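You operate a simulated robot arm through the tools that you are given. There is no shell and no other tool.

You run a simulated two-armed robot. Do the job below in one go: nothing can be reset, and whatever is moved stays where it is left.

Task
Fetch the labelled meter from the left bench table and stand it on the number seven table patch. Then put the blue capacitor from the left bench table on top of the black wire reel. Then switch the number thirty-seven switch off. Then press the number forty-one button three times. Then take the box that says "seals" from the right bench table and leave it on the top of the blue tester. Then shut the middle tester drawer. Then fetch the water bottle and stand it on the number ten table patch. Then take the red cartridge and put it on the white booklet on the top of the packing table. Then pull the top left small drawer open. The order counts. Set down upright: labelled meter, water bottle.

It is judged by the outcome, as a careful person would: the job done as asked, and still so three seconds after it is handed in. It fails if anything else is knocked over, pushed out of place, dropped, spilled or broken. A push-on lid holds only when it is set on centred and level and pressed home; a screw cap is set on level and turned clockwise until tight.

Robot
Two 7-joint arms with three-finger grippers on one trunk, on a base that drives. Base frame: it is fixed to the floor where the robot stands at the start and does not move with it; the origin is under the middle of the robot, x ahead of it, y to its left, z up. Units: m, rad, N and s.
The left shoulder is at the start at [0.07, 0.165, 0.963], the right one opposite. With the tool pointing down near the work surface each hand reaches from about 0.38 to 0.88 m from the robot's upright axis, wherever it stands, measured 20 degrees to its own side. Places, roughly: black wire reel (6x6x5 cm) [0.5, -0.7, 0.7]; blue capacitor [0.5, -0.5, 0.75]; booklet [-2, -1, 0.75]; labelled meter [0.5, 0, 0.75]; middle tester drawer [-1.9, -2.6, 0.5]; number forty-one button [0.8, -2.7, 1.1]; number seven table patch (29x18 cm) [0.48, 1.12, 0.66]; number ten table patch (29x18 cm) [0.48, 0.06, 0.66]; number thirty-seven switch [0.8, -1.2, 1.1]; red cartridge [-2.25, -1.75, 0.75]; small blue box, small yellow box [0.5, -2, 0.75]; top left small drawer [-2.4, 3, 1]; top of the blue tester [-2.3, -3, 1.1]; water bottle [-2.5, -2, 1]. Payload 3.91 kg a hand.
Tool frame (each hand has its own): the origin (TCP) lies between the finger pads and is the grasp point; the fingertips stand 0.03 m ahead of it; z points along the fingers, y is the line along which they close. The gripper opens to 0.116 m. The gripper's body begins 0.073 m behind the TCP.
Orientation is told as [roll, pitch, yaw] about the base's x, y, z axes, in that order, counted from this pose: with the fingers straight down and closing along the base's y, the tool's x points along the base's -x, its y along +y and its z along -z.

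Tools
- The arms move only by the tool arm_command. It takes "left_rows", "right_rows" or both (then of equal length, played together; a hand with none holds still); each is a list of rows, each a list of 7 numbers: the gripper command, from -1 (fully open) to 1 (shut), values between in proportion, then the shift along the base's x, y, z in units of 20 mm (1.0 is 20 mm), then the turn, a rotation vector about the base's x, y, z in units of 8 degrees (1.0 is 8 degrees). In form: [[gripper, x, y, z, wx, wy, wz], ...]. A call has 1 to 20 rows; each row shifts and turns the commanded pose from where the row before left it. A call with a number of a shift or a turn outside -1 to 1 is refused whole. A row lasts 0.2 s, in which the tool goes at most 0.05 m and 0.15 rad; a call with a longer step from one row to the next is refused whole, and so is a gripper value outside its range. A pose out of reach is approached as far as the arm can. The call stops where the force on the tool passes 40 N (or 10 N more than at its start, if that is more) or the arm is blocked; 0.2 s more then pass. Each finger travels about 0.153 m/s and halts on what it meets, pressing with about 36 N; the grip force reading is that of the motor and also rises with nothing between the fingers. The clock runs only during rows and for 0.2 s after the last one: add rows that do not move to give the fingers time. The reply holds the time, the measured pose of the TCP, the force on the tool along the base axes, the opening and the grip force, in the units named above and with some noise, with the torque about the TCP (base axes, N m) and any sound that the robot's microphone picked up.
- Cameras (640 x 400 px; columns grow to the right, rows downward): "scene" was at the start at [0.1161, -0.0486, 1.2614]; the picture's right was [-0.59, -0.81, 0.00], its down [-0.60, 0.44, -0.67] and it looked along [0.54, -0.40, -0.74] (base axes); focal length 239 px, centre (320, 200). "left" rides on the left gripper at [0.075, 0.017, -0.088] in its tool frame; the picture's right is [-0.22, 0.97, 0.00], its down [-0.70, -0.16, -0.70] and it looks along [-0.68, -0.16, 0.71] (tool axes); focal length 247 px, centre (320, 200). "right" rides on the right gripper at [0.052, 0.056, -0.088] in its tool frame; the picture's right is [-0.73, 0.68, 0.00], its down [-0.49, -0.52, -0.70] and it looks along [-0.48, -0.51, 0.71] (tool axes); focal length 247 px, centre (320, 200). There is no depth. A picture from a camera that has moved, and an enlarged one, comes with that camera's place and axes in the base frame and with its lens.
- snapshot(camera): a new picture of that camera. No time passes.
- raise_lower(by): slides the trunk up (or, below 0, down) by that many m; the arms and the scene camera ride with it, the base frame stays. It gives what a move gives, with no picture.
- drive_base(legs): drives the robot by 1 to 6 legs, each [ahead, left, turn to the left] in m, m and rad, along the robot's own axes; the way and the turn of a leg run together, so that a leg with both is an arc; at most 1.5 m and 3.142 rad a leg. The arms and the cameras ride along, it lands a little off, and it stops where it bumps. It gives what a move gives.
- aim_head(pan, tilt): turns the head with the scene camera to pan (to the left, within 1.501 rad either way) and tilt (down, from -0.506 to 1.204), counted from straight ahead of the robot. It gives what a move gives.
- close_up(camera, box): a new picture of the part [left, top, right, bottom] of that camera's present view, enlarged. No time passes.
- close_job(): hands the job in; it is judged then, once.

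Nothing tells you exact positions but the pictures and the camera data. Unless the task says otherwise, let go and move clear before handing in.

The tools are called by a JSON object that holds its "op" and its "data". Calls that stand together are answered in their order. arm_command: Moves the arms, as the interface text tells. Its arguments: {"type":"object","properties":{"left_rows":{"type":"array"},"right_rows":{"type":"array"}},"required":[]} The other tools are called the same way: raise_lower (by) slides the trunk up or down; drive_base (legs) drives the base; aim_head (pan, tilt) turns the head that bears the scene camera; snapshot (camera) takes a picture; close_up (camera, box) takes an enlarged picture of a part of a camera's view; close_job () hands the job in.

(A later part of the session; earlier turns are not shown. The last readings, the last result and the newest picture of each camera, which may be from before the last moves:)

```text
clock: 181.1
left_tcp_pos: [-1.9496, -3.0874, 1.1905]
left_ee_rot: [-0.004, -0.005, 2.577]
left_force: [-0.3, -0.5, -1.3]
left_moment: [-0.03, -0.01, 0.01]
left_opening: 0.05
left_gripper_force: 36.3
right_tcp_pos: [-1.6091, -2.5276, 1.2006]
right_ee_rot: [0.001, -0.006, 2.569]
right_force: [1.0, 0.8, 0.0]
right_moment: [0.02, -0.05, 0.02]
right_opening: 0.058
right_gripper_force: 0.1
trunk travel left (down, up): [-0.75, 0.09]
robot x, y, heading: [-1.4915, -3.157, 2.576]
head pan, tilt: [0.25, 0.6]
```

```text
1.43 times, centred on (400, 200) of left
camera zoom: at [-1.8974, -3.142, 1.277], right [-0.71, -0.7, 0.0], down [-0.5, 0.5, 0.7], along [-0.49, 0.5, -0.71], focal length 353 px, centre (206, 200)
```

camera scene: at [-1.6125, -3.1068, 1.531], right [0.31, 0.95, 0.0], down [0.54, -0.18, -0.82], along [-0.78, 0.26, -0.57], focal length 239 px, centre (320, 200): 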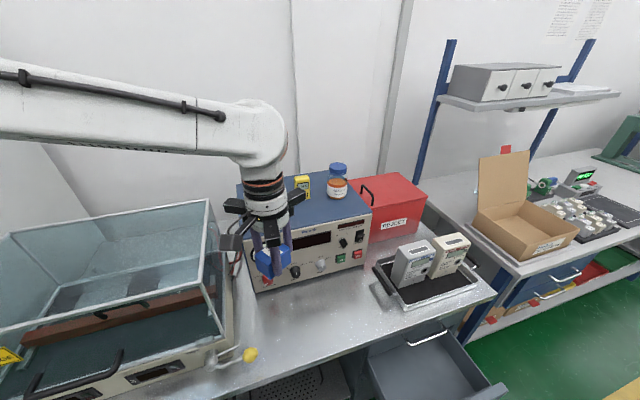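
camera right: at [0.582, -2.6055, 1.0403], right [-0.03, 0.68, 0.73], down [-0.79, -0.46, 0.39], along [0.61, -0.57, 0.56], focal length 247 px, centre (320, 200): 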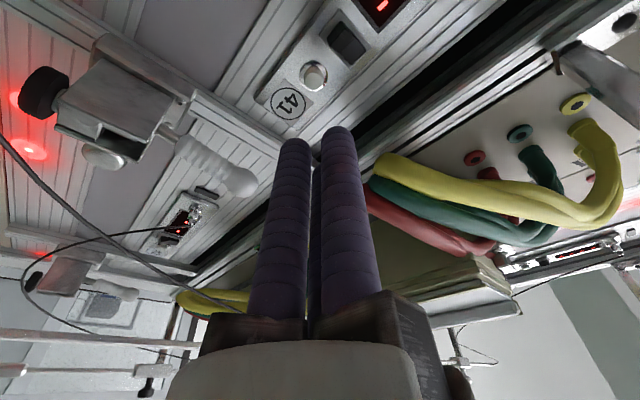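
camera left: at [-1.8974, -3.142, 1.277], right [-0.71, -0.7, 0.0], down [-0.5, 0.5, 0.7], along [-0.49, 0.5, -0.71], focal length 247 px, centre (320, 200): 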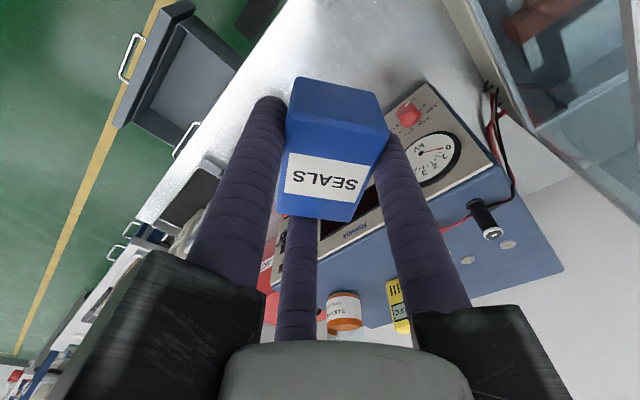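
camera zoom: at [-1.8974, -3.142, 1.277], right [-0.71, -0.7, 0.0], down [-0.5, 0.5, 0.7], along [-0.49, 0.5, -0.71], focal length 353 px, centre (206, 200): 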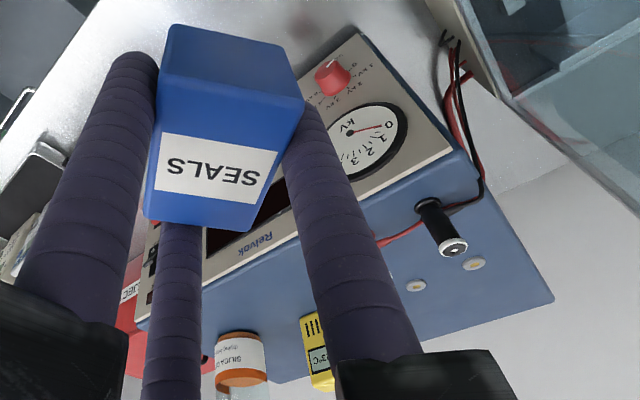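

Target on the tester's free front strip: about [-2.215, -2.955]. Moving the box over it.

{"op": "arm_command", "data": {"left_rows": [[1, -0.948, 0.473, 0, 0, 0, 0], [1, -0.948, 0.473, 0, 0, 0, 0], [1, -0.948, 0.473, 0, 0, 0, 0], [1, -0.948, 0.473, 0, 0, 0, 0], [1, -0.948, 0.473, 0, 0, 0, 0], [1, -0.948, 0.473, 0, 0, 0, 0], [1, -0.948, 0.473, 0, 0, 0, 0], [1, -0.948, 0.473, 0, 0, 0, 0], [1, -0.948, 0.473, 0, 0, 0, 0], [1, -0.948, 0.473, 0, 0, 0, 0], [1, -0.948, 0.473, 0, 0, 0, 0], [1, -0.948, 0.473, 0, 0, 0, 0], [1, -0.948, 0.473, 0, 0, 0, 0], [1, -0.948, 0.473, 0, 0, 0, 0], [1, 0, 0, 0, 0, 0, 0]]}}

{"op": "close_up", "data": {"camera": "scene", "box": [220, 120, 400, 280]}}

{"op": "snapshot", "data": {"camera": "left"}}

```text
clock: 184.3
left_tcp_pos: [-2.2162, -2.9534, 1.1904]
left_ee_rot: [-0.003, -0.006, 2.578]
left_force: [0.5, 0.7, -0.5]
left_moment: [0.0, 0.02, 0.01]
left_opening: 0.0498
left_gripper_force: 35.4
right_tcp_pos: [-1.6091, -2.5282, 1.202]
right_ee_rot: [0.001, -0.007, 2.569]
right_force: [0.3, -0.3, -0.2]
right_moment: [-0.01, 0.0, 0.02]
right_opening: 0.0583
right_gripper_force: 0.1
trunk travel left (down, up): [-0.75, 0.09]
robot x, y, heading: [-1.4895, -3.1604, 2.575]
head pan, tilt: [0.25, 0.6]
```

```text
2.50 times, centred on (310, 200) of scene
camera zoom: at [-1.6122, -3.1073, 1.5311], right [0.31, 0.95, 0.0], down [0.54, -0.18, -0.83], along [-0.78, 0.26, -0.56], focal length 598 px, centre (345, 200)
```

zoom: 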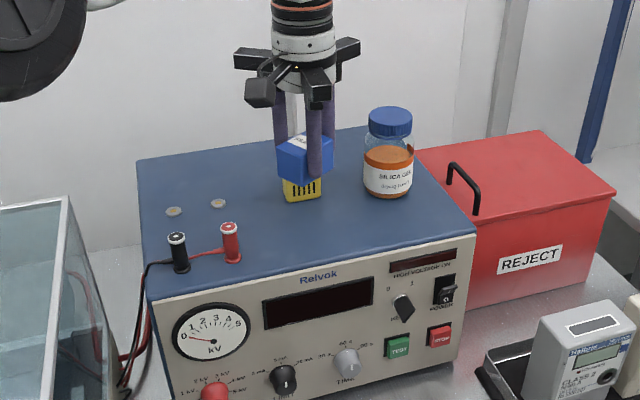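

```text
taken
camera left: at [-2.1631, -3.0089, 1.2774], right [-0.71, -0.7, 0.0], down [-0.5, 0.5, 0.7], along [-0.49, 0.5, -0.71], focal length 247 px, centre (320, 200)
```

left: 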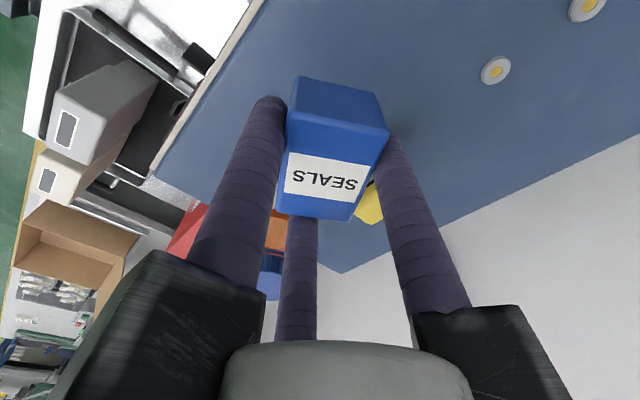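

{"op": "arm_command", "data": {"left_rows": [[1, 0.2, 0, -0.8, 0, 0, 0], [1, 0, 0, -0.9, 0, 0, 0], [1, 0, 0, -0.9, 0, 0, 0], [1, 0, 0, -0.9, 0, 0, 0], [1, 0, 0, -0.8, 0, 0, 0], [1, 0, 0, -0.4, 0, 0, 0], [1, 0, 0, 0, 0, 0, 0]]}}

{"op": "close_up", "data": {"camera": "scene", "box": [260, 160, 360, 240]}}

{"op": "snapshot", "data": {"camera": "left"}}

```text
clock: 185.9
left_tcp_pos: [-2.2134, -2.9529, 1.1036]
left_ee_rot: [-0.001, -0.016, 2.579]
left_force: [-9.6, 0.6, 34.2]
left_moment: [-0.52, -0.26, 0.02]
left_opening: 0.0499
left_gripper_force: 36.2
right_tcp_pos: [-1.6074, -2.5274, 1.2019]
right_ee_rot: [0.004, -0.009, 2.572]
right_force: [-0.1, -0.6, -0.1]
right_moment: [-0.01, 0.0, 0.01]
right_opening: 0.0579
right_gripper_force: 0.0
trunk travel left (down, up): [-0.75, 0.09]
robot x, y, heading: [-1.489, -3.1613, 2.576]
head pan, tilt: [0.25, 0.6]
```

```text
5.00 times, centred on (310, 200) of scene
camera zoom: at [-1.6095, -3.1078, 1.5319], right [0.31, 0.95, 0.0], down [0.54, -0.18, -0.83], along [-0.79, 0.26, -0.56], focal length 1196 px, centre (370, 200)
```

zoom: 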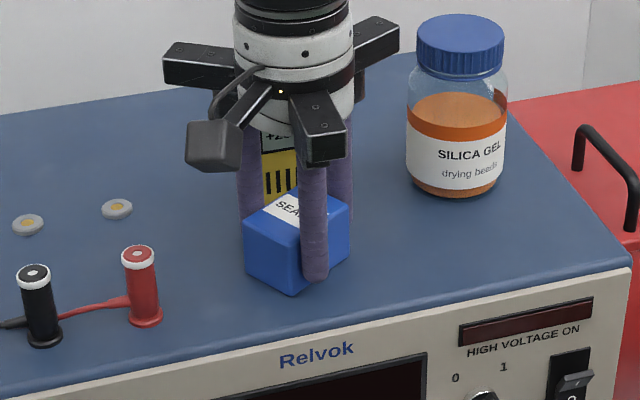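

```text
taken
camera left: at [-2.1584, -3.0097, 1.1885], right [-0.71, -0.7, 0.0], down [-0.49, 0.5, 0.71], along [-0.5, 0.5, -0.7], focal length 247 px, centre (320, 200)
```

left: 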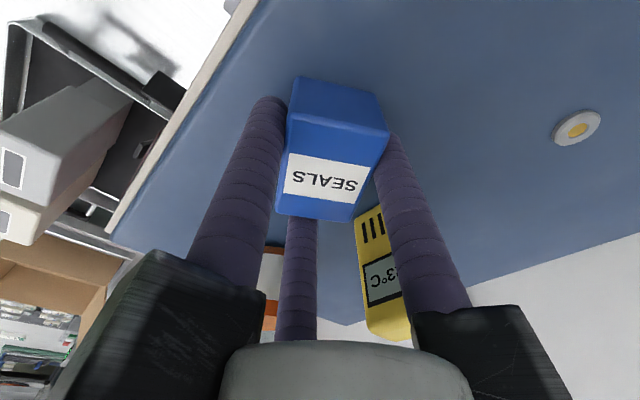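

The box has met the tester's top (a bit firmer than wanted). I'll ease off and release.

{"op": "arm_command", "data": {"left_rows": [[1, 0, 0, 0.15, 0, 0, 0], [1, 0, 0, 0.12, 0, 0, 0], [1, 0, 0, 0, 0, 0, 0]]}}

```text
clock: 186.7
left_tcp_pos: [-2.2116, -2.9549, 1.102]
left_ee_rot: [-0.002, -0.005, 2.576]
left_force: [-4.5, 3.0, 15.9]
left_moment: [0.4, 0.42, 0.08]
left_opening: 0.0497
left_gripper_force: 36.3
right_tcp_pos: [-1.6096, -2.527, 1.2011]
right_ee_rot: [0.003, -0.007, 2.57]
right_force: [0.2, -0.6, 0.2]
right_moment: [0.0, -0.03, 0.01]
right_opening: 0.0581
right_gripper_force: 0.0
trunk travel left (down, up): [-0.75, 0.09]
robot x, y, heading: [-1.4869, -3.1589, 2.579]
head pan, tilt: [0.25, 0.6]
```

{"op": "arm_command", "data": {"left_rows": [[1, 0, 0, 0.06, 0, 0, 0], [0.05, 0, 0, 0, 0, 0, 0], [-0.05, 0, 0, 0, 0, 0, 0], [-0.2, 0, 0, 0, 0, 0, 0], [-0.35, 0, 0, 0, 0, 0, 0], [-0.4, 0, 0, 0, 0, 0, 0], [-0.4, 0, 0, 0.3, 0, 0, 0], [-0.4, 0, 0, 0.6, 0, 0, 0], [-0.4, 0, 0, 1, 0, 0, 0], [-0.4, 0, 0, 1, 0, 0, 0], [-0.4, 0, 0, 1, 0, 0, 0], [-0.4, 0, 0, 1, 0, 0, 0], [-0.4, 0, 0, 0.5, 0, 0, 0]]}}

{"op": "close_up", "data": {"camera": "scene", "box": [220, 120, 400, 280]}}

{"op": "snapshot", "data": {"camera": "left"}}

```text
clock: 189.5
left_tcp_pos: [-2.2136, -2.9535, 1.2109]
left_ee_rot: [-0.003, -0.005, 2.576]
left_force: [0.6, -0.2, 0.3]
left_moment: [0.0, 0.02, 0.02]
left_opening: 0.0812
left_gripper_force: 0.1
right_tcp_pos: [-1.6102, -2.5279, 1.2005]
right_ee_rot: [0.003, -0.006, 2.569]
right_force: [-0.3, 0.3, 0.0]
right_moment: [0.01, -0.02, 0.0]
right_opening: 0.058
right_gripper_force: 0.0
trunk travel left (down, up): [-0.75, 0.09]
robot x, y, heading: [-1.4897, -3.1548, 2.574]
head pan, tilt: [0.25, 0.6]
```

```text
2.50 times, centred on (310, 200) of scene
camera zoom: at [-1.6126, -3.1069, 1.531], right [0.31, 0.95, 0.0], down [0.54, -0.18, -0.82], along [-0.78, 0.26, -0.57], focal length 598 px, centre (345, 200)
```

zoom: 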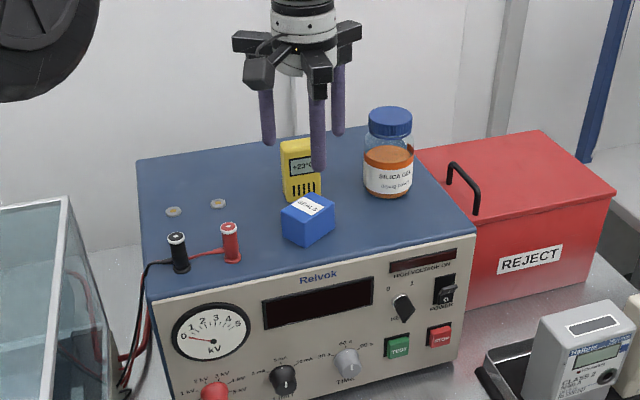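

```text
taken
camera left: at [-2.1593, -3.0088, 1.2977], right [-0.71, -0.7, 0.0], down [-0.5, 0.5, 0.7], along [-0.49, 0.5, -0.71], focal length 247 px, centre (320, 200)
```

left: 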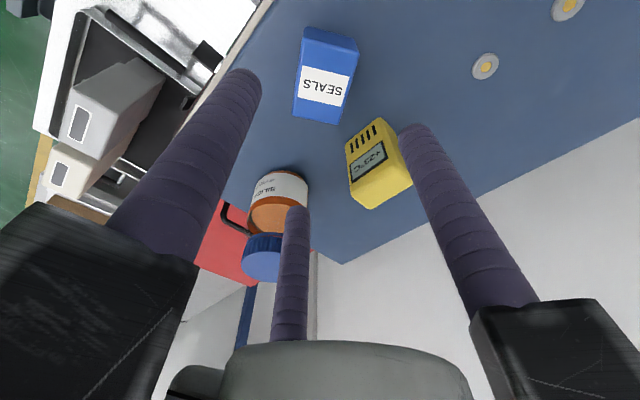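

The SEALS box sits on the tester's top, nothing disturbed. Now I'll pull the left arm back along the same path and back away, then prepare to push the drawer shut.

{"op": "arm_command", "data": {"left_rows": [[-0.4, 0.948, -0.473, 0.3, 0, 0, 0], [-0.4, 0.948, -0.473, 0, 0, 0, 0], [-0.4, 0.948, -0.473, 0, 0, 0, 0], [-0.4, 0.948, -0.473, 0, 0, 0, 0], [-0.4, 0.948, -0.473, 0, 0, 0, 0], [-0.4, 0.948, -0.473, 0, 0, 0, 0], [-0.4, 0.948, -0.473, 0, 0, 0, 0], [-0.4, 0.948, -0.473, 0, 0, 0, 0], [-0.4, 0.948, -0.473, 0, 0, 0, 0], [-0.4, 0.948, -0.473, 0, 0, 0, 0], [-0.4, 0.948, -0.473, 0, 0, 0, 0], [-0.4, 0.948, -0.473, 0, 0, 0, 0], [-0.4, 0.948, -0.473, 0, 0, 0, 0], [-0.4, 0.948, -0.473, 0, 0, 0, 0]]}}

{"op": "drive_base", "data": {"legs": [[-0.25, -0.52, 0], [0, 0, 0.566]]}}

{"op": "aim_head", "data": {"pan": -0.15, "tilt": 0.6}}

{"op": "snapshot", "data": {"camera": "scene"}}

```text
clock: 192.5
left_tcp_pos: [-1.9461, -3.0876, 1.2161]
left_ee_rot: [-0.001, -0.007, 2.577]
left_force: [-0.2, -0.8, -0.5]
left_moment: [0.02, 0.04, -0.01]
left_opening: 0.0812
left_gripper_force: 0.0
right_tcp_pos: [-1.6101, -2.5278, 1.2006]
right_ee_rot: [0.001, -0.005, 2.569]
right_force: [-0.2, 0.3, -0.3]
right_moment: [0.02, 0.02, 0.0]
right_opening: 0.0579
right_gripper_force: 0.1
trunk travel left (down, up): [-0.75, 0.09]
robot x, y, heading: [-1.4865, -3.1621, 2.576]
head pan, tilt: [0.25, 0.6]
```

```text
clock: 197.4
left_tcp_pos: [-1.4278, -3.0454, 1.2166]
left_ee_rot: [-0.003, -0.003, -3.138]
left_force: [-0.1, 0.0, -0.4]
left_moment: [0.03, 0.01, 0.01]
left_opening: 0.081
left_gripper_force: 0.0
right_tcp_pos: [-1.444, -2.3923, 1.2006]
right_ee_rot: [0.003, -0.006, 3.139]
right_force: [-0.5, -0.7, -0.6]
right_moment: [-0.02, -0.01, 0.01]
right_opening: 0.0579
right_gripper_force: 0.1
trunk travel left (down, up): [-0.75, 0.09]
robot x, y, heading: [-1.0047, -2.8625, -3.136]
head pan, tilt: [0.25, 0.6]
```

```text
clock: 198.2
left_tcp_pos: [-1.4278, -3.045, 1.2178]
left_ee_rot: [-0.002, -0.005, -3.139]
left_force: [-1.0, 0.1, 0.0]
left_moment: [0.01, 0.02, -0.01]
left_opening: 0.0811
left_gripper_force: 0.2
right_tcp_pos: [-1.4444, -2.3937, 1.2018]
right_ee_rot: [0.002, -0.006, 3.141]
right_force: [0.4, 0.1, 0.8]
right_moment: [0.0, 0.01, -0.02]
right_opening: 0.0579
right_gripper_force: 0.1
trunk travel left (down, up): [-0.75, 0.09]
robot x, y, heading: [-1.0017, -2.8591, -3.141]
head pan, tilt: [-0.15, 0.6]
```

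```text
taken
camera scene: at [-1.1367, -2.8487, 1.531], right [0.15, 0.99, 0.0], down [0.56, -0.08, -0.82], along [-0.82, 0.12, -0.57], focal length 239 px, centre (320, 200)
```

scene: 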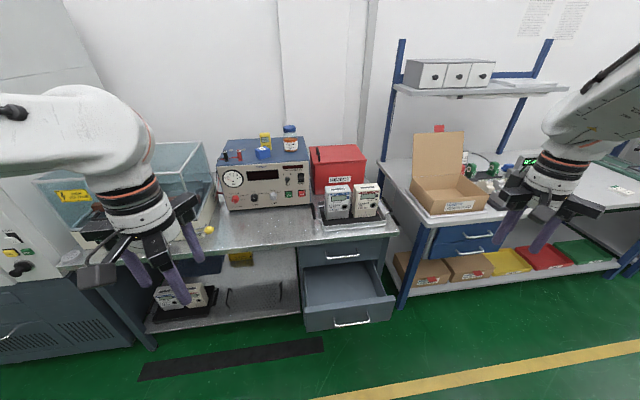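

{"op": "close_up", "data": {"camera": "scene", "box": [280, 230, 420, 340]}}

{"op": "raise_lower", "data": {"by": -0.6}}

{"op": "aim_head", "data": {"pan": -0.15, "tilt": 0.4}}

{"op": "snapshot", "data": {"camera": "scene"}}

{"op": "close_up", "data": {"camera": "scene", "box": [280, 170, 440, 290]}}

```text
3.64 times, centred on (350, 285) of scene
camera zoom: at [-1.1367, -2.8487, 1.531], right [0.15, 0.99, 0.0], down [0.56, -0.08, -0.82], along [-0.82, 0.12, -0.57], focal length 870 px, centre (211, -109)
```

zoom: 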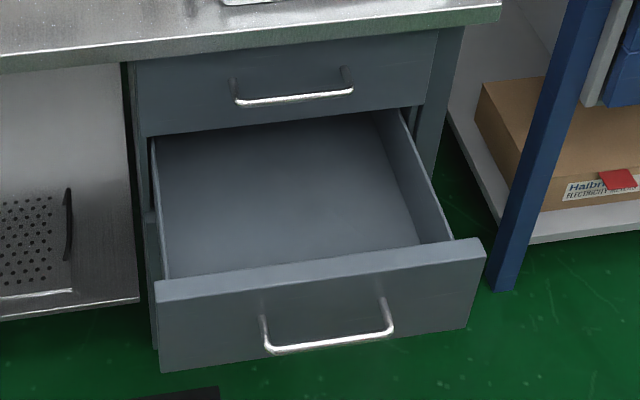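

```text
refused: -0.6 is not a number from -0.4 to 0.4
```

```text
clock: 199.0
left_tcp_pos: [-1.4272, -3.0465, 1.2163]
left_ee_rot: [-0.005, -0.004, -3.138]
left_force: [0.6, -0.1, 0.1]
left_moment: [0.0, 0.02, 0.03]
left_opening: 0.0812
left_gripper_force: 0.1
right_tcp_pos: [-1.4437, -2.3926, 1.2005]
right_ee_rot: [0.001, -0.004, 3.14]
right_force: [-0.2, 0.6, 0.3]
right_moment: [0.0, 0.01, 0.02]
right_opening: 0.0578
right_gripper_force: 0.1
trunk travel left (down, up): [-0.75, 0.09]
robot x, y, heading: [-0.9987, -2.8597, -3.136]
head pan, tilt: [-0.15, 0.4]
```

```text
taken
camera scene: at [-1.1409, -2.8479, 1.5492], right [0.15, 0.99, 0.0], down [0.39, -0.06, -0.92], along [-0.91, 0.13, -0.39], focal length 239 px, centre (320, 200)
```

scene: 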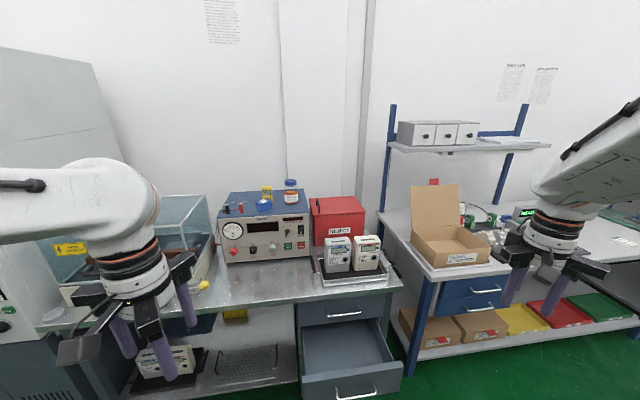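

```text
3.33 times, centred on (360, 230) of scene
camera zoom: at [-1.1409, -2.8479, 1.5492], right [0.15, 0.99, 0.0], down [0.39, -0.06, -0.92], along [-0.91, 0.13, -0.39], focal length 798 px, centre (187, 100)
```

zoom: 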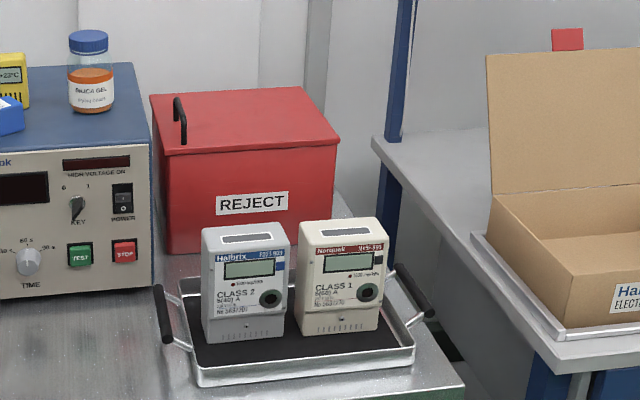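

{"op": "raise_lower", "data": {"by": -0.4}}

{"op": "raise_lower", "data": {"by": -0.2}}

{"op": "snapshot", "data": {"camera": "scene"}}

{"op": "close_up", "data": {"camera": "scene", "box": [280, 130, 440, 250]}}

```text
clock: 202.8
left_tcp_pos: [-1.4275, -3.0452, 0.8163]
left_ee_rot: [-0.004, -0.004, -3.138]
left_force: [-0.2, 0.0, 0.1]
left_moment: [-0.02, -0.03, 0.0]
left_opening: 0.0809
left_gripper_force: 0.0
right_tcp_pos: [-1.4441, -2.3929, 0.8008]
right_ee_rot: [0.002, -0.007, 3.142]
right_force: [-1.0, -0.2, 0.1]
right_moment: [0.01, -0.04, 0.02]
right_opening: 0.058
right_gripper_force: 0.0
trunk travel left (down, up): [-0.35, 0.49]
robot x, y, heading: [-1.0004, -2.8643, -3.14]
head pan, tilt: [-0.15, 0.4]
```

```text
clock: 205.0
left_tcp_pos: [-1.4288, -3.0444, 0.6174]
left_ee_rot: [-0.003, -0.008, -3.138]
left_force: [-0.3, 0.7, 0.0]
left_moment: [0.01, -0.01, 0.04]
left_opening: 0.0812
left_gripper_force: 0.0
right_tcp_pos: [-1.4443, -2.3935, 0.6017]
right_ee_rot: [0.0, -0.007, 3.141]
right_force: [0.6, -0.4, 0.0]
right_moment: [0.01, 0.02, 0.03]
right_opening: 0.058
right_gripper_force: 0.0
trunk travel left (down, up): [-0.15, 0.69]
robot x, y, heading: [-1.0057, -2.8601, -3.139]
head pan, tilt: [-0.15, 0.4]
```

```text
taken
camera scene: at [-1.1407, -2.848, 0.9493], right [0.15, 0.99, 0.0], down [0.39, -0.06, -0.92], along [-0.91, 0.13, -0.39], focal length 239 px, centre (320, 200)
```

scene: 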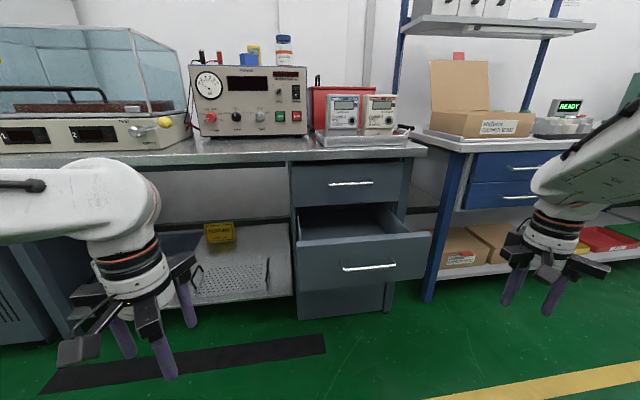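

```text
3.33 times, centred on (360, 190) of scene
camera zoom: at [-1.1407, -2.848, 0.9493], right [0.15, 0.99, 0.0], down [0.39, -0.06, -0.92], along [-0.91, 0.13, -0.39], focal length 798 px, centre (187, 233)
```

zoom: 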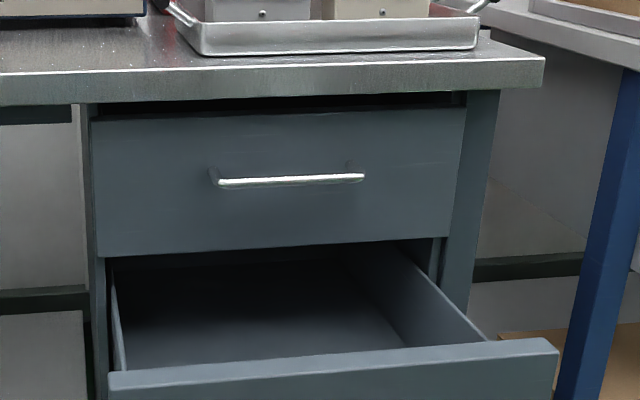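

The open drawer's front is at x≈-1.73 (z 0.37–0.56), and must go back to about x=-1.92. I'll back off a little, lower a bit more and bring the right hand into a forward-pointing pose.

{"op": "drive_base", "data": {"legs": [[-0.25, 0, 0]]}}

{"op": "raise_lower", "data": {"by": -0.1}}

{"op": "arm_command", "data": {"right_rows": [[1, -1, 0, 0, 0, 0, 0], [1, -1, 0, 0, 0, 0, 0], [1, -1, 0, 0, 0, 0.3, 0], [1, -1, 0, 0, 0, 0.5, 0], [1, -1, 0, 0, 0, 0.7, 0], [1, -1, 0, 0, 0, 0.9, 0], [1, -1, 0, 0, 0, 0.9, 0], [1, -1, 0, 0, 0, 0.9, 0], [1, -1, 0, 0, 0, 0.9, 0], [1, -1, 0, 0, 0, 0.9, 0], [1, -1, 0, 0, 0, 0.9, 0], [1, -1, 0, 0, 0, 0.9, 0], [1, -1, 0, 0, 0, 0.9, 0], [1, -0.5, 0, 0, 0, 0.9, 0], [1, 0, 0, 0, 0, 0.9, 0], [1, 0, 0, 0, 0, 0, 0]]}}

{"op": "snapshot", "data": {"camera": "scene"}}

```text
clock: 206.8
left_tcp_pos: [-1.1783, -3.045, 0.6178]
left_ee_rot: [-0.005, -0.008, -3.14]
left_force: [0.6, -1.0, 0.1]
left_moment: [-0.01, 0.01, 0.01]
left_opening: 0.0809
left_gripper_force: 0.2
right_tcp_pos: [-1.1949, -2.3924, 0.601]
right_ee_rot: [0.0, -0.006, 3.139]
right_force: [0.1, 0.2, -0.8]
right_moment: [0.03, -0.02, -0.04]
right_opening: 0.0581
right_gripper_force: 0.0
trunk travel left (down, up): [-0.15, 0.69]
robot x, y, heading: [-0.7518, -2.858, -3.137]
head pan, tilt: [-0.15, 0.4]
```

```text
clock: 208.1
left_tcp_pos: [-1.1787, -3.0446, 0.5171]
left_ee_rot: [-0.003, -0.005, -3.139]
left_force: [-0.4, 0.0, -0.8]
left_moment: [0.01, -0.01, -0.02]
left_opening: 0.0814
left_gripper_force: 0.0
right_tcp_pos: [-1.1932, -2.3911, 0.5012]
right_ee_rot: [0.003, -0.007, 3.138]
right_force: [0.5, -1.6, -0.3]
right_moment: [0.02, 0.02, -0.04]
right_opening: 0.0581
right_gripper_force: 0.0
trunk travel left (down, up): [-0.05, 0.79]
robot x, y, heading: [-0.7534, -2.8634, -3.142]
head pan, tilt: [-0.15, 0.4]
```

```text
clock: 211.5
left_tcp_pos: [-1.1771, -3.0444, 0.5163]
left_ee_rot: [-0.003, -0.005, -3.141]
left_force: [-0.8, 0.3, 0.3]
left_moment: [-0.03, 0.03, -0.04]
left_opening: 0.0814
left_gripper_force: 0.1
right_tcp_pos: [-1.4632, -2.392, 0.5]
right_ee_rot: [0.042, -1.473, 3.103]
right_force: [0.6, 0.3, 0.8]
right_moment: [0.0, -0.01, -0.01]
right_opening: 0.0091
right_gripper_force: 36.4
trunk travel left (down, up): [-0.05, 0.79]
robot x, y, heading: [-0.7524, -2.8591, -3.136]
head pan, tilt: [-0.15, 0.4]
```

```text
taken
camera scene: at [-0.8914, -2.8471, 0.8492], right [0.15, 0.99, 0.0], down [0.39, -0.06, -0.92], along [-0.91, 0.14, -0.39], focal length 239 px, centre (320, 200)
```

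scene: 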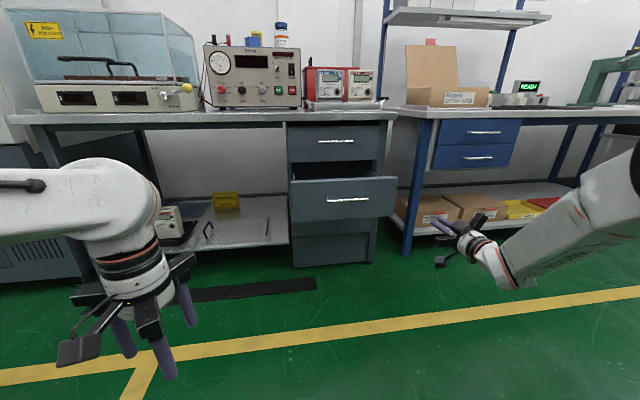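

{"op": "drive_base", "data": {"legs": [[0.2, 0.075, 0]]}}

{"op": "arm_command", "data": {"right_rows": [[1, 0, 0, -0.5, 0, 0, 0], [1, 0, 0, -0.8, 0, 0, 0], [1, 0, 0, 0, 0, 0, 0]]}}

{"op": "snapshot", "data": {"camera": "scene"}}

{"op": "snapshot", "data": {"camera": "right"}}

```text
clock: 213.2
left_tcp_pos: [-1.3795, -3.1208, 0.5172]
left_ee_rot: [-0.003, -0.004, -3.139]
left_force: [-0.6, -0.2, 0.6]
left_moment: [0.0, -0.01, -0.01]
left_opening: 0.0812
left_gripper_force: 0.1
right_tcp_pos: [-1.6637, -2.4678, 0.5016]
right_ee_rot: [0.042, -1.471, 3.101]
right_force: [-0.3, 0.1, 0.4]
right_moment: [-0.01, 0.0, 0.01]
right_opening: 0.009
right_gripper_force: 36.4
trunk travel left (down, up): [-0.05, 0.79]
robot x, y, heading: [-0.9498, -2.9315, -3.139]
head pan, tilt: [-0.15, 0.4]
```

```text
clock: 214.0
left_tcp_pos: [-1.3775, -3.1204, 0.5165]
left_ee_rot: [-0.001, -0.004, -3.139]
left_force: [0.4, -0.5, 0.1]
left_moment: [0.01, 0.0, 0.0]
left_opening: 0.0812
left_gripper_force: 0.0
right_tcp_pos: [-1.6649, -2.4691, 0.4741]
right_ee_rot: [0.042, -1.472, 3.101]
right_force: [-0.6, 0.1, 0.0]
right_moment: [-0.02, -0.04, -0.03]
right_opening: 0.009
right_gripper_force: 36.1
trunk travel left (down, up): [-0.05, 0.79]
robot x, y, heading: [-0.9496, -2.9347, -3.14]
head pan, tilt: [-0.15, 0.4]
```

```text
taken
camera scene: at [-1.0916, -2.9233, 0.8492], right [0.15, 0.99, 0.0], down [0.39, -0.06, -0.92], along [-0.91, 0.14, -0.39], focal length 239 px, centre (320, 200)
```

scene: 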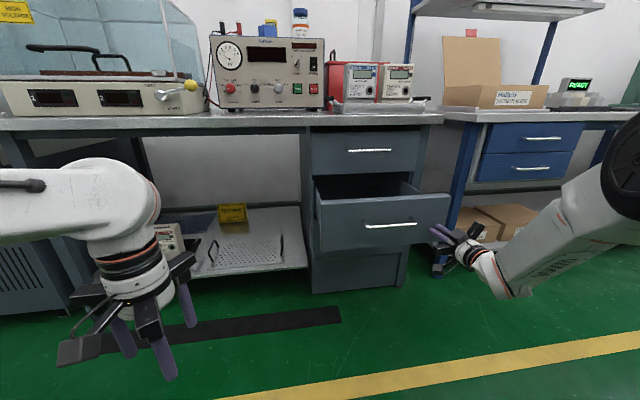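

```text
taken
camera right: at [-1.5706, -2.5235, 0.4317], right [-0.07, -0.68, 0.73], down [0.65, 0.53, 0.55], along [-0.76, 0.51, 0.4], focal length 247 px, centre (320, 200)
```

right: 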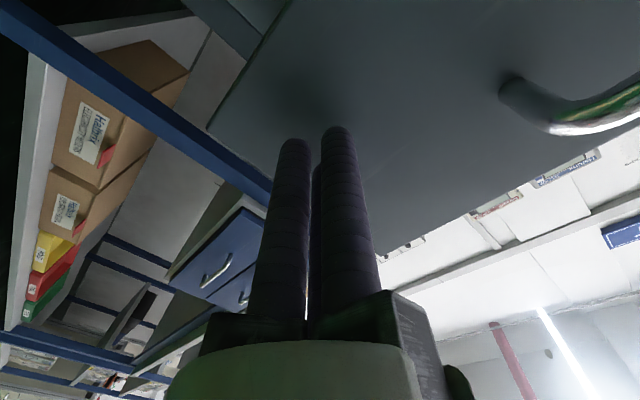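

Fingers are lined up on the right part of the drawer front, clear of the handle. Pushing it in.

{"op": "arm_command", "data": {"right_rows": [[1, -0.7, 0, 0, 0, 0, 0], [1, -0.7, 0, 0, 0, 0, 0], [1, -0.7, 0, 0, 0, 0, 0], [1, -0.7, 0, 0, 0, 0, 0], [1, -0.7, 0, 0, 0, 0, 0], [1, -0.7, 0, 0, 0, 0, 0], [1, -0.7, 0, 0, 0, 0, 0], [1, -0.7, 0, 0, 0, 0, 0], [1, 0, 0, 0, 0, 0, 0]]}}

{"op": "snapshot", "data": {"camera": "scene"}}

```text
clock: 216.0
left_tcp_pos: [-1.3784, -3.1207, 0.5172]
left_ee_rot: [-0.004, -0.005, -3.138]
left_force: [-0.4, 0.3, -0.4]
left_moment: [0.03, 0.01, 0.03]
left_opening: 0.0812
left_gripper_force: 0.0
right_tcp_pos: [-1.7762, -2.4682, 0.4754]
right_ee_rot: [0.041, -1.471, 3.104]
right_force: [0.2, -0.3, -0.6]
right_moment: [0.01, 0.0, -0.01]
right_opening: 0.0092
right_gripper_force: 35.7
trunk travel left (down, up): [-0.05, 0.79]
robot x, y, heading: [-0.9543, -2.9344, -3.14]
head pan, tilt: [-0.15, 0.4]
```

```text
taken
camera scene: at [-1.0916, -2.9233, 0.8492], right [0.15, 0.99, 0.0], down [0.39, -0.06, -0.92], along [-0.91, 0.14, -0.39], focal length 239 px, centre (320, 200)
```

scene: 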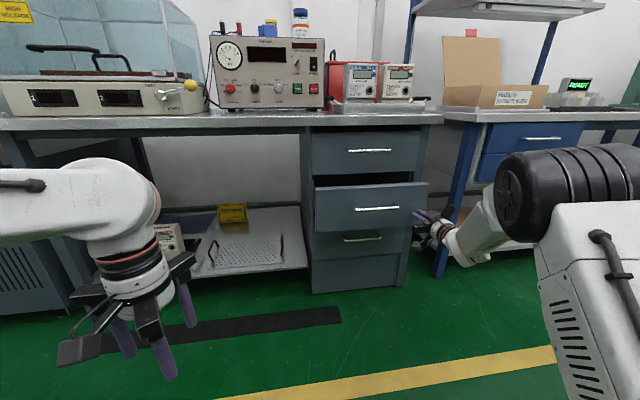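

{"op": "arm_command", "data": {"right_rows": [[1, -0.7, 0, 0, 0, 0, 0], [1, -0.7, 0, 0, 0, 0, 0], [1, -0.7, 0, 0, 0, 0, 0], [1, -0.7, 0, 0, 0, 0, 0], [1, -0.7, 0, 0, 0, 0, 0], [1, -0.7, 0, 0, 0, 0, 0], [1, -0.7, 0, 0, 0, 0, 0], [1, 0, 0, 0, 0, 0, 0]]}}

{"op": "snapshot", "data": {"camera": "scene"}}

```text
clock: 217.8
left_tcp_pos: [-1.3794, -3.121, 0.5167]
left_ee_rot: [-0.004, -0.006, -3.139]
left_force: [-0.7, 0.0, 0.0]
left_moment: [0.0, -0.03, -0.01]
left_opening: 0.0813
left_gripper_force: 0.1
right_tcp_pos: [-1.8732, -2.4696, 0.4747]
right_ee_rot: [0.051, -1.472, 3.094]
right_force: [0.5, 0.0, 0.4]
right_moment: [0.0, 0.0, 0.03]
right_opening: 0.0088
right_gripper_force: 35.7
trunk travel left (down, up): [-0.05, 0.79]
robot x, y, heading: [-0.9494, -2.9331, -3.139]
head pan, tilt: [-0.15, 0.4]
```

```text
taken
camera scene: at [-1.0916, -2.9233, 0.8492], right [0.15, 0.99, 0.0], down [0.39, -0.06, -0.92], along [-0.91, 0.14, -0.39], focal length 239 px, centre (320, 200)
```

scene: 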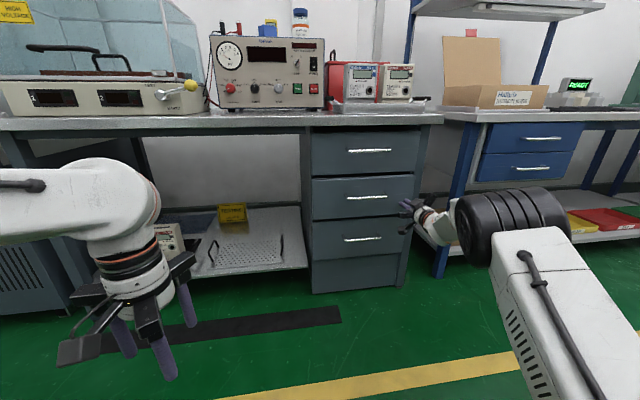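

{"op": "arm_command", "data": {"right_rows": [[1, -0.4, 0, 0, 0, 0, 0], [1, -0.4, 0, 0, 0, 0, 0], [1, -0.3, 0, 0, 0, 0, 0], [1, 0, 0, 0, 0, 0, 0]]}}

{"op": "close_up", "data": {"camera": "scene", "box": [290, 110, 450, 260]}}

```text
clock: 218.8
left_tcp_pos: [-1.3758, -3.1205, 0.5179]
left_ee_rot: [-0.004, -0.007, -3.139]
left_force: [-0.9, 0.2, -0.2]
left_moment: [-0.02, -0.04, 0.0]
left_opening: 0.0813
left_gripper_force: 0.0
right_tcp_pos: [-1.8932, -2.4691, 0.4741]
right_ee_rot: [0.034, -1.472, 3.113]
right_force: [36.1, -11.8, -3.3]
right_moment: [0.08, 0.25, 0.09]
right_opening: 0.009
right_gripper_force: 36.1
trunk travel left (down, up): [-0.05, 0.79]
robot x, y, heading: [-0.9512, -2.9318, -3.144]
head pan, tilt: [-0.15, 0.4]
```

```text
2.67 times, centred on (370, 185) of scene
camera zoom: at [-1.0898, -2.9237, 0.8494], right [0.15, 0.99, 0.0], down [0.38, -0.06, -0.92], along [-0.91, 0.14, -0.39], focal length 638 px, centre (187, 240)
```

zoom: 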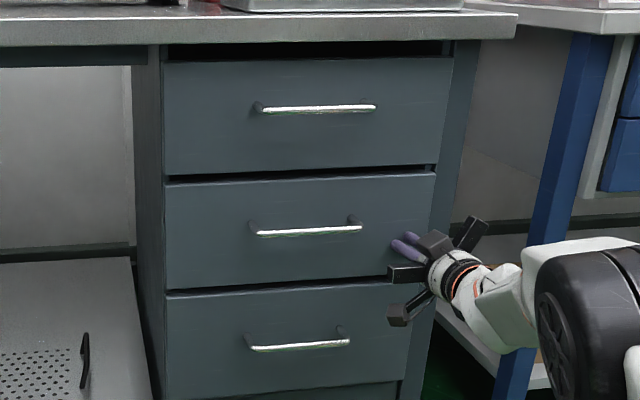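

The drawer is shut (36 N at the stop). Backing the hand off and checking.

{"op": "arm_command", "data": {"right_rows": [[1, 0.4, 0, 0, 0, 0, 0], [1, 0.8, 0, 0, 0, 0, 0], [1, 1, 0, 0, 0, 0, 0], [1, 1, 0, 0, 0, 0, 0], [1, 1, 0, 0, 0, 0, 0], [1, 1, 0, 0, 0, 0, 0], [1, 1, 0, 0, 0, 0, 0], [1, 1, 0, 0, 0, 0, 0], [1, 1, 0, 0, 0, 0, 0], [1, 1, 0, 0, 0, 0, 0]]}}

{"op": "close_up", "data": {"camera": "scene", "box": [290, 110, 450, 260]}}

{"op": "drive_base", "data": {"legs": [[-0.3, 0, 0]]}}

{"op": "raise_lower", "data": {"by": 0.4}}

```text
clock: 221.0
left_tcp_pos: [-1.3776, -3.12, 0.5163]
left_ee_rot: [-0.003, -0.006, -3.136]
left_force: [-0.6, -0.2, -0.6]
left_moment: [0.0, 0.0, 0.01]
left_opening: 0.081
left_gripper_force: 0.0
right_tcp_pos: [-1.7122, -2.4691, 0.4745]
right_ee_rot: [0.033, -1.472, 3.11]
right_force: [-0.6, 0.2, -0.2]
right_moment: [-0.01, 0.03, 0.0]
right_opening: 0.0092
right_gripper_force: 36.2
trunk travel left (down, up): [-0.05, 0.79]
robot x, y, heading: [-0.951, -2.9353, -3.141]
head pan, tilt: [-0.15, 0.4]
```

```text
2.67 times, centred on (370, 185) of scene
camera zoom: at [-1.0916, -2.9234, 0.8492], right [0.15, 0.99, 0.0], down [0.39, -0.06, -0.92], along [-0.91, 0.14, -0.39], focal length 638 px, centre (187, 240)
```

zoom: 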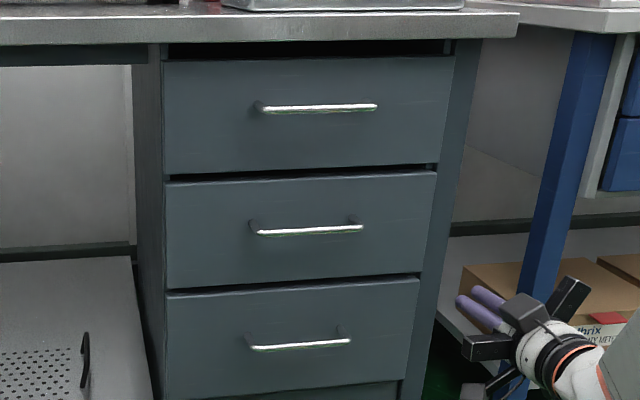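

```text
clock: 223.0
left_tcp_pos: [-1.0789, -3.1207, 0.516]
left_ee_rot: [-0.003, -0.004, 3.142]
left_force: [0.2, 0.1, 0.4]
left_moment: [0.02, 0.01, 0.02]
left_opening: 0.0812
left_gripper_force: 0.1
right_tcp_pos: [-1.4116, -2.4658, 0.475]
right_ee_rot: [0.041, -1.47, 3.1]
right_force: [-0.4, 0.5, 0.6]
right_moment: [0.0, -0.01, -0.02]
right_opening: 0.009
right_gripper_force: 35.7
trunk travel left (down, up): [-0.05, 0.79]
robot x, y, heading: [-0.6471, -2.9372, 3.137]
head pan, tilt: [-0.15, 0.4]
```

```text
clock: 226.9
left_tcp_pos: [-1.0778, -3.1191, 0.9167]
left_ee_rot: [-0.003, -0.004, 3.141]
left_force: [0.1, -1.3, 0.0]
left_moment: [-0.01, 0.03, 0.02]
left_opening: 0.081
left_gripper_force: 0.1
right_tcp_pos: [-1.4103, -2.4651, 0.8744]
right_ee_rot: [0.042, -1.472, 3.1]
right_force: [0.1, -0.3, -0.5]
right_moment: [-0.02, 0.0, 0.04]
right_opening: 0.0089
right_gripper_force: 36.1
trunk travel left (down, up): [-0.45, 0.39]
robot x, y, heading: [-0.6525, -2.9359, 3.142]
head pan, tilt: [-0.15, 0.4]
```

Drawer is flush and shut. Returning the right arm to tool-down, then going to look at the bottle behind the carton.

{"op": "arm_command", "data": {"right_rows": [[0.5, 0, 0, 0, 0, -0.9, 0], [0, 0.5, 0, 0, 0, -0.9, 0], [0, 1, 0, 0, 0, -0.9, 0], [0, 1, 0, 0, 0, -0.9, 0], [0, 1, 0, 0, 0, -0.9, 0], [0, 1, 0, 0, 0, -0.9, 0], [0, 1, 0, 0, 0, -0.9, 0], [0, 1, 0, 0, 0, -0.9, 0], [0, 1, 0, 0, 0, -0.9, 0], [0, 1, 0, 0, 0, -0.9, 0], [0, 1, 0, 0, 0, -0.7, 0], [0, 1, 0, 0, 0, -0.5, 0], [0, 1, 0, 0, 0, -0.3, 0], [0, 1, 0, 0, 0, 0, 0], [0, 1, 0, 0, 0, 0, 0], [0, 1, 0, 0, 0, 0, 0]]}}

{"op": "drive_base", "data": {"legs": [[0.2, -0.95, 0]]}}

{"op": "aim_head", "data": {"pan": 0, "tilt": 0.3}}

{"op": "snapshot", "data": {"camera": "scene"}}

```text
clock: 230.3
left_tcp_pos: [-1.0775, -3.1197, 0.9159]
left_ee_rot: [-0.005, -0.008, 3.141]
left_force: [0.3, 0.1, 0.9]
left_moment: [0.03, -0.03, 0.02]
left_opening: 0.0812
left_gripper_force: 0.1
right_tcp_pos: [-1.1208, -2.4661, 0.8735]
right_ee_rot: [0.0, -0.008, 3.139]
right_force: [-0.3, -0.9, 0.1]
right_moment: [0.01, 0.01, 0.01]
right_opening: 0.058
right_gripper_force: 0.0
trunk travel left (down, up): [-0.45, 0.39]
robot x, y, heading: [-0.6531, -2.9359, 3.146]
head pan, tilt: [-0.15, 0.4]
```

```text
clock: 235.3
left_tcp_pos: [-1.2794, -2.1713, 0.9167]
left_ee_rot: [-0.002, -0.005, -3.137]
left_force: [0.7, 0.7, 0.4]
left_moment: [-0.03, 0.0, 0.0]
left_opening: 0.081
left_gripper_force: 0.1
right_tcp_pos: [-1.3246, -1.5182, 0.8733]
right_ee_rot: [0.0, -0.007, -3.14]
right_force: [0.3, 0.3, -0.2]
right_moment: [0.01, 0.02, -0.01]
right_opening: 0.0579
right_gripper_force: 0.1
trunk travel left (down, up): [-0.45, 0.39]
robot x, y, heading: [-0.8528, -1.9863, -3.139]
head pan, tilt: [-0.15, 0.4]
```

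```text
clock: 236.0
left_tcp_pos: [-1.2793, -2.1711, 0.9177]
left_ee_rot: [-0.003, -0.005, -3.138]
left_force: [-0.2, 0.0, -0.2]
left_moment: [0.02, 0.02, 0.02]
left_opening: 0.0811
left_gripper_force: 0.0
right_tcp_pos: [-1.3243, -1.5187, 0.8735]
right_ee_rot: [-0.001, -0.008, -3.141]
right_force: [0.1, -0.1, -0.1]
right_moment: [-0.01, 0.0, 0.02]
right_opening: 0.0583
right_gripper_force: 0.1
trunk travel left (down, up): [-0.45, 0.39]
robot x, y, heading: [-0.8575, -1.9862, -3.137]
head pan, tilt: [0.0, 0.3]
```

```text
taken
camera scene: at [-0.9945, -1.9875, 1.2585], right [0.0, 1.0, 0.0], down [0.3, 0.0, -0.96], along [-0.96, 0.0, -0.3], focal length 239 px, centre (320, 200)
```

scene: 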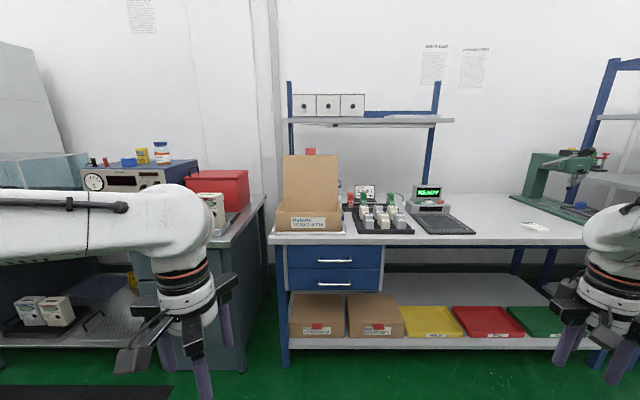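

{"op": "close_up", "data": {"camera": "scene", "box": [260, 140, 480, 250]}}

{"op": "raise_lower", "data": {"by": 0.38}}

{"op": "aim_head", "data": {"pan": 0, "tilt": 0.5}}

{"op": "snapshot", "data": {"camera": "scene"}}

{"op": "close_up", "data": {"camera": "scene", "box": [260, 140, 480, 270]}}

```text
2.91 times, centred on (370, 195) of scene
camera zoom: at [-0.9945, -1.9875, 1.2585], right [0.0, 1.0, 0.0], down [0.3, 0.0, -0.96], along [-0.96, 0.0, -0.3], focal length 696 px, centre (174, 214)
```

zoom: 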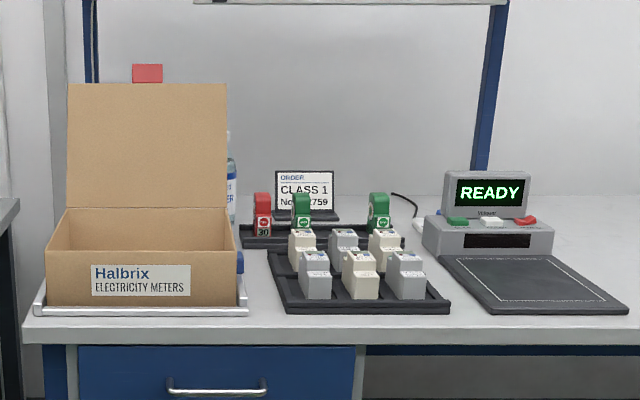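

```text
clock: 239.7
left_tcp_pos: [-1.2792, -2.1721, 1.2963]
left_ee_rot: [-0.004, -0.004, -3.136]
left_force: [0.8, 0.1, -0.2]
left_moment: [0.0, -0.02, -0.01]
left_opening: 0.081
left_gripper_force: 0.1
right_tcp_pos: [-1.3264, -1.5193, 1.2548]
right_ee_rot: [0.0, -0.004, -3.14]
right_force: [0.8, -0.4, -0.3]
right_moment: [0.01, 0.02, -0.02]
right_opening: 0.0579
right_gripper_force: 0.1
trunk travel left (down, up): [-0.83, 0.01]
robot x, y, heading: [-0.8528, -1.9888, -3.138]
head pan, tilt: [0.0, 0.3]
```

```text
clock: 240.4
left_tcp_pos: [-1.2792, -2.1712, 1.2963]
left_ee_rot: [-0.004, -0.007, -3.136]
left_force: [-0.3, -1.3, -0.2]
left_moment: [0.02, 0.02, 0.02]
left_opening: 0.0814
left_gripper_force: 0.1
right_tcp_pos: [-1.3252, -1.5181, 1.2544]
right_ee_rot: [0.0, -0.008, -3.14]
right_force: [0.7, 0.0, -0.4]
right_moment: [0.0, 0.03, 0.01]
right_opening: 0.0583
right_gripper_force: 0.1
trunk travel left (down, up): [-0.83, 0.01]
robot x, y, heading: [-0.8529, -1.9836, -3.136]
head pan, tilt: [0.0, 0.499]
```

```text
taken
camera scene: at [-0.9922, -1.9875, 1.6202], right [0.0, 1.0, 0.0], down [0.48, 0.0, -0.88], along [-0.88, 0.0, -0.48], focal length 239 px, centre (320, 200)
```

scene: 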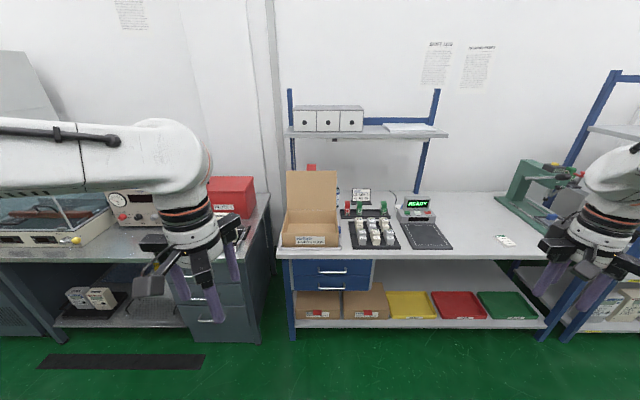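

```text
2.91 times, centred on (370, 205) of scene
camera zoom: at [-0.9922, -1.9875, 1.6202], right [0.0, 1.0, 0.0], down [0.48, 0.0, -0.88], along [-0.88, 0.0, -0.48], focal length 696 px, centre (174, 186)
```

zoom: 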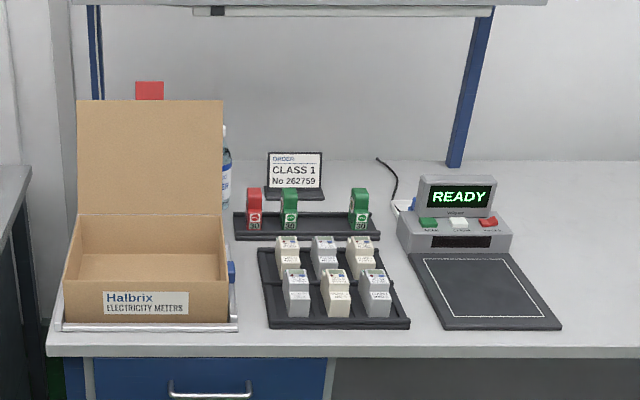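

I can see the bottle partly hidden behind the open carton lid, and a shelf above it. I need a better angle, so I'll drive to the right and look back.

{"op": "drive_base", "data": {"legs": [[0.25, -0.75, 0]]}}

{"op": "aim_head", "data": {"pan": 0.55, "tilt": 0.45}}

{"op": "snapshot", "data": {"camera": "scene"}}

{"op": "close_up", "data": {"camera": "scene", "box": [240, 110, 440, 260]}}

```text
clock: 244.7
left_tcp_pos: [-1.5361, -1.4326, 1.2969]
left_ee_rot: [-0.004, -0.008, -3.13]
left_force: [0.9, 0.6, 0.0]
left_moment: [0.05, 0.0, 0.0]
left_opening: 0.0812
left_gripper_force: 0.1
right_tcp_pos: [-1.5864, -0.7805, 1.2541]
right_ee_rot: [0.001, -0.007, -3.134]
right_force: [-0.2, 0.0, -0.4]
right_moment: [0.0, -0.01, 0.0]
right_opening: 0.058
right_gripper_force: 0.0
trunk travel left (down, up): [-0.83, 0.01]
robot x, y, heading: [-1.1116, -1.2448, -3.125]
head pan, tilt: [0.0, 0.499]
```

```text
clock: 245.6
left_tcp_pos: [-1.537, -1.4319, 1.2958]
left_ee_rot: [-0.003, -0.004, -3.129]
left_force: [-0.1, -0.1, 1.2]
left_moment: [0.0, 0.01, 0.01]
left_opening: 0.0813
left_gripper_force: 0.0
right_tcp_pos: [-1.5866, -0.7789, 1.2535]
right_ee_rot: [0.0, -0.007, -3.133]
right_force: [0.5, 0.6, -0.6]
right_moment: [-0.01, 0.01, 0.02]
right_opening: 0.0579
right_gripper_force: 0.0
trunk travel left (down, up): [-0.83, 0.01]
robot x, y, heading: [-1.1082, -1.2427, -3.131]
head pan, tilt: [0.55, 0.45]
```

```text
taken
camera scene: at [-1.2371, -1.2935, 1.6246], right [-0.53, 0.85, 0.0], down [0.37, 0.23, -0.9], along [-0.76, -0.48, -0.44], focal length 239 px, centre (320, 200)
```

scene: 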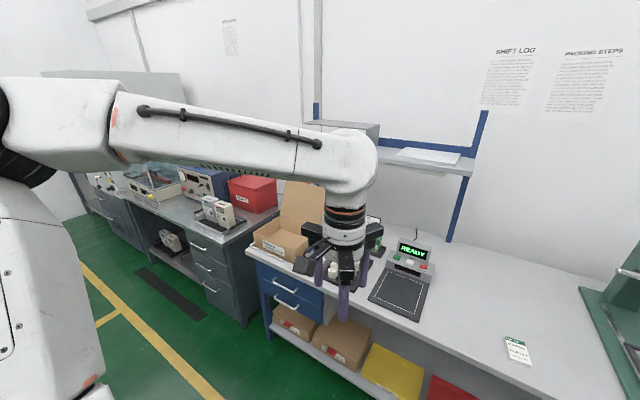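

```text
2.67 times, centred on (340, 185) of scene
camera zoom: at [-1.2371, -1.2935, 1.6246], right [-0.53, 0.85, 0.0], down [0.37, 0.23, -0.9], along [-0.76, -0.48, -0.44], focal length 638 px, centre (267, 240)
```

zoom: 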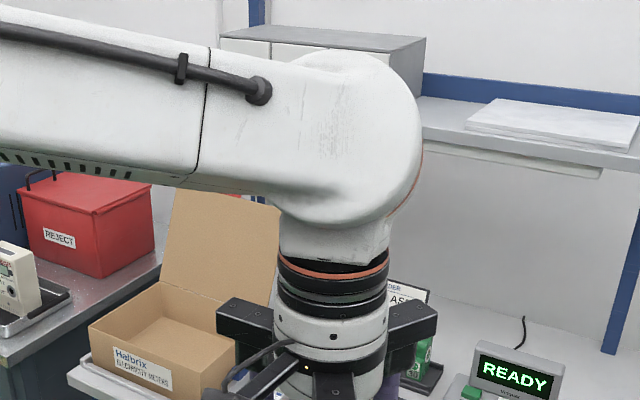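

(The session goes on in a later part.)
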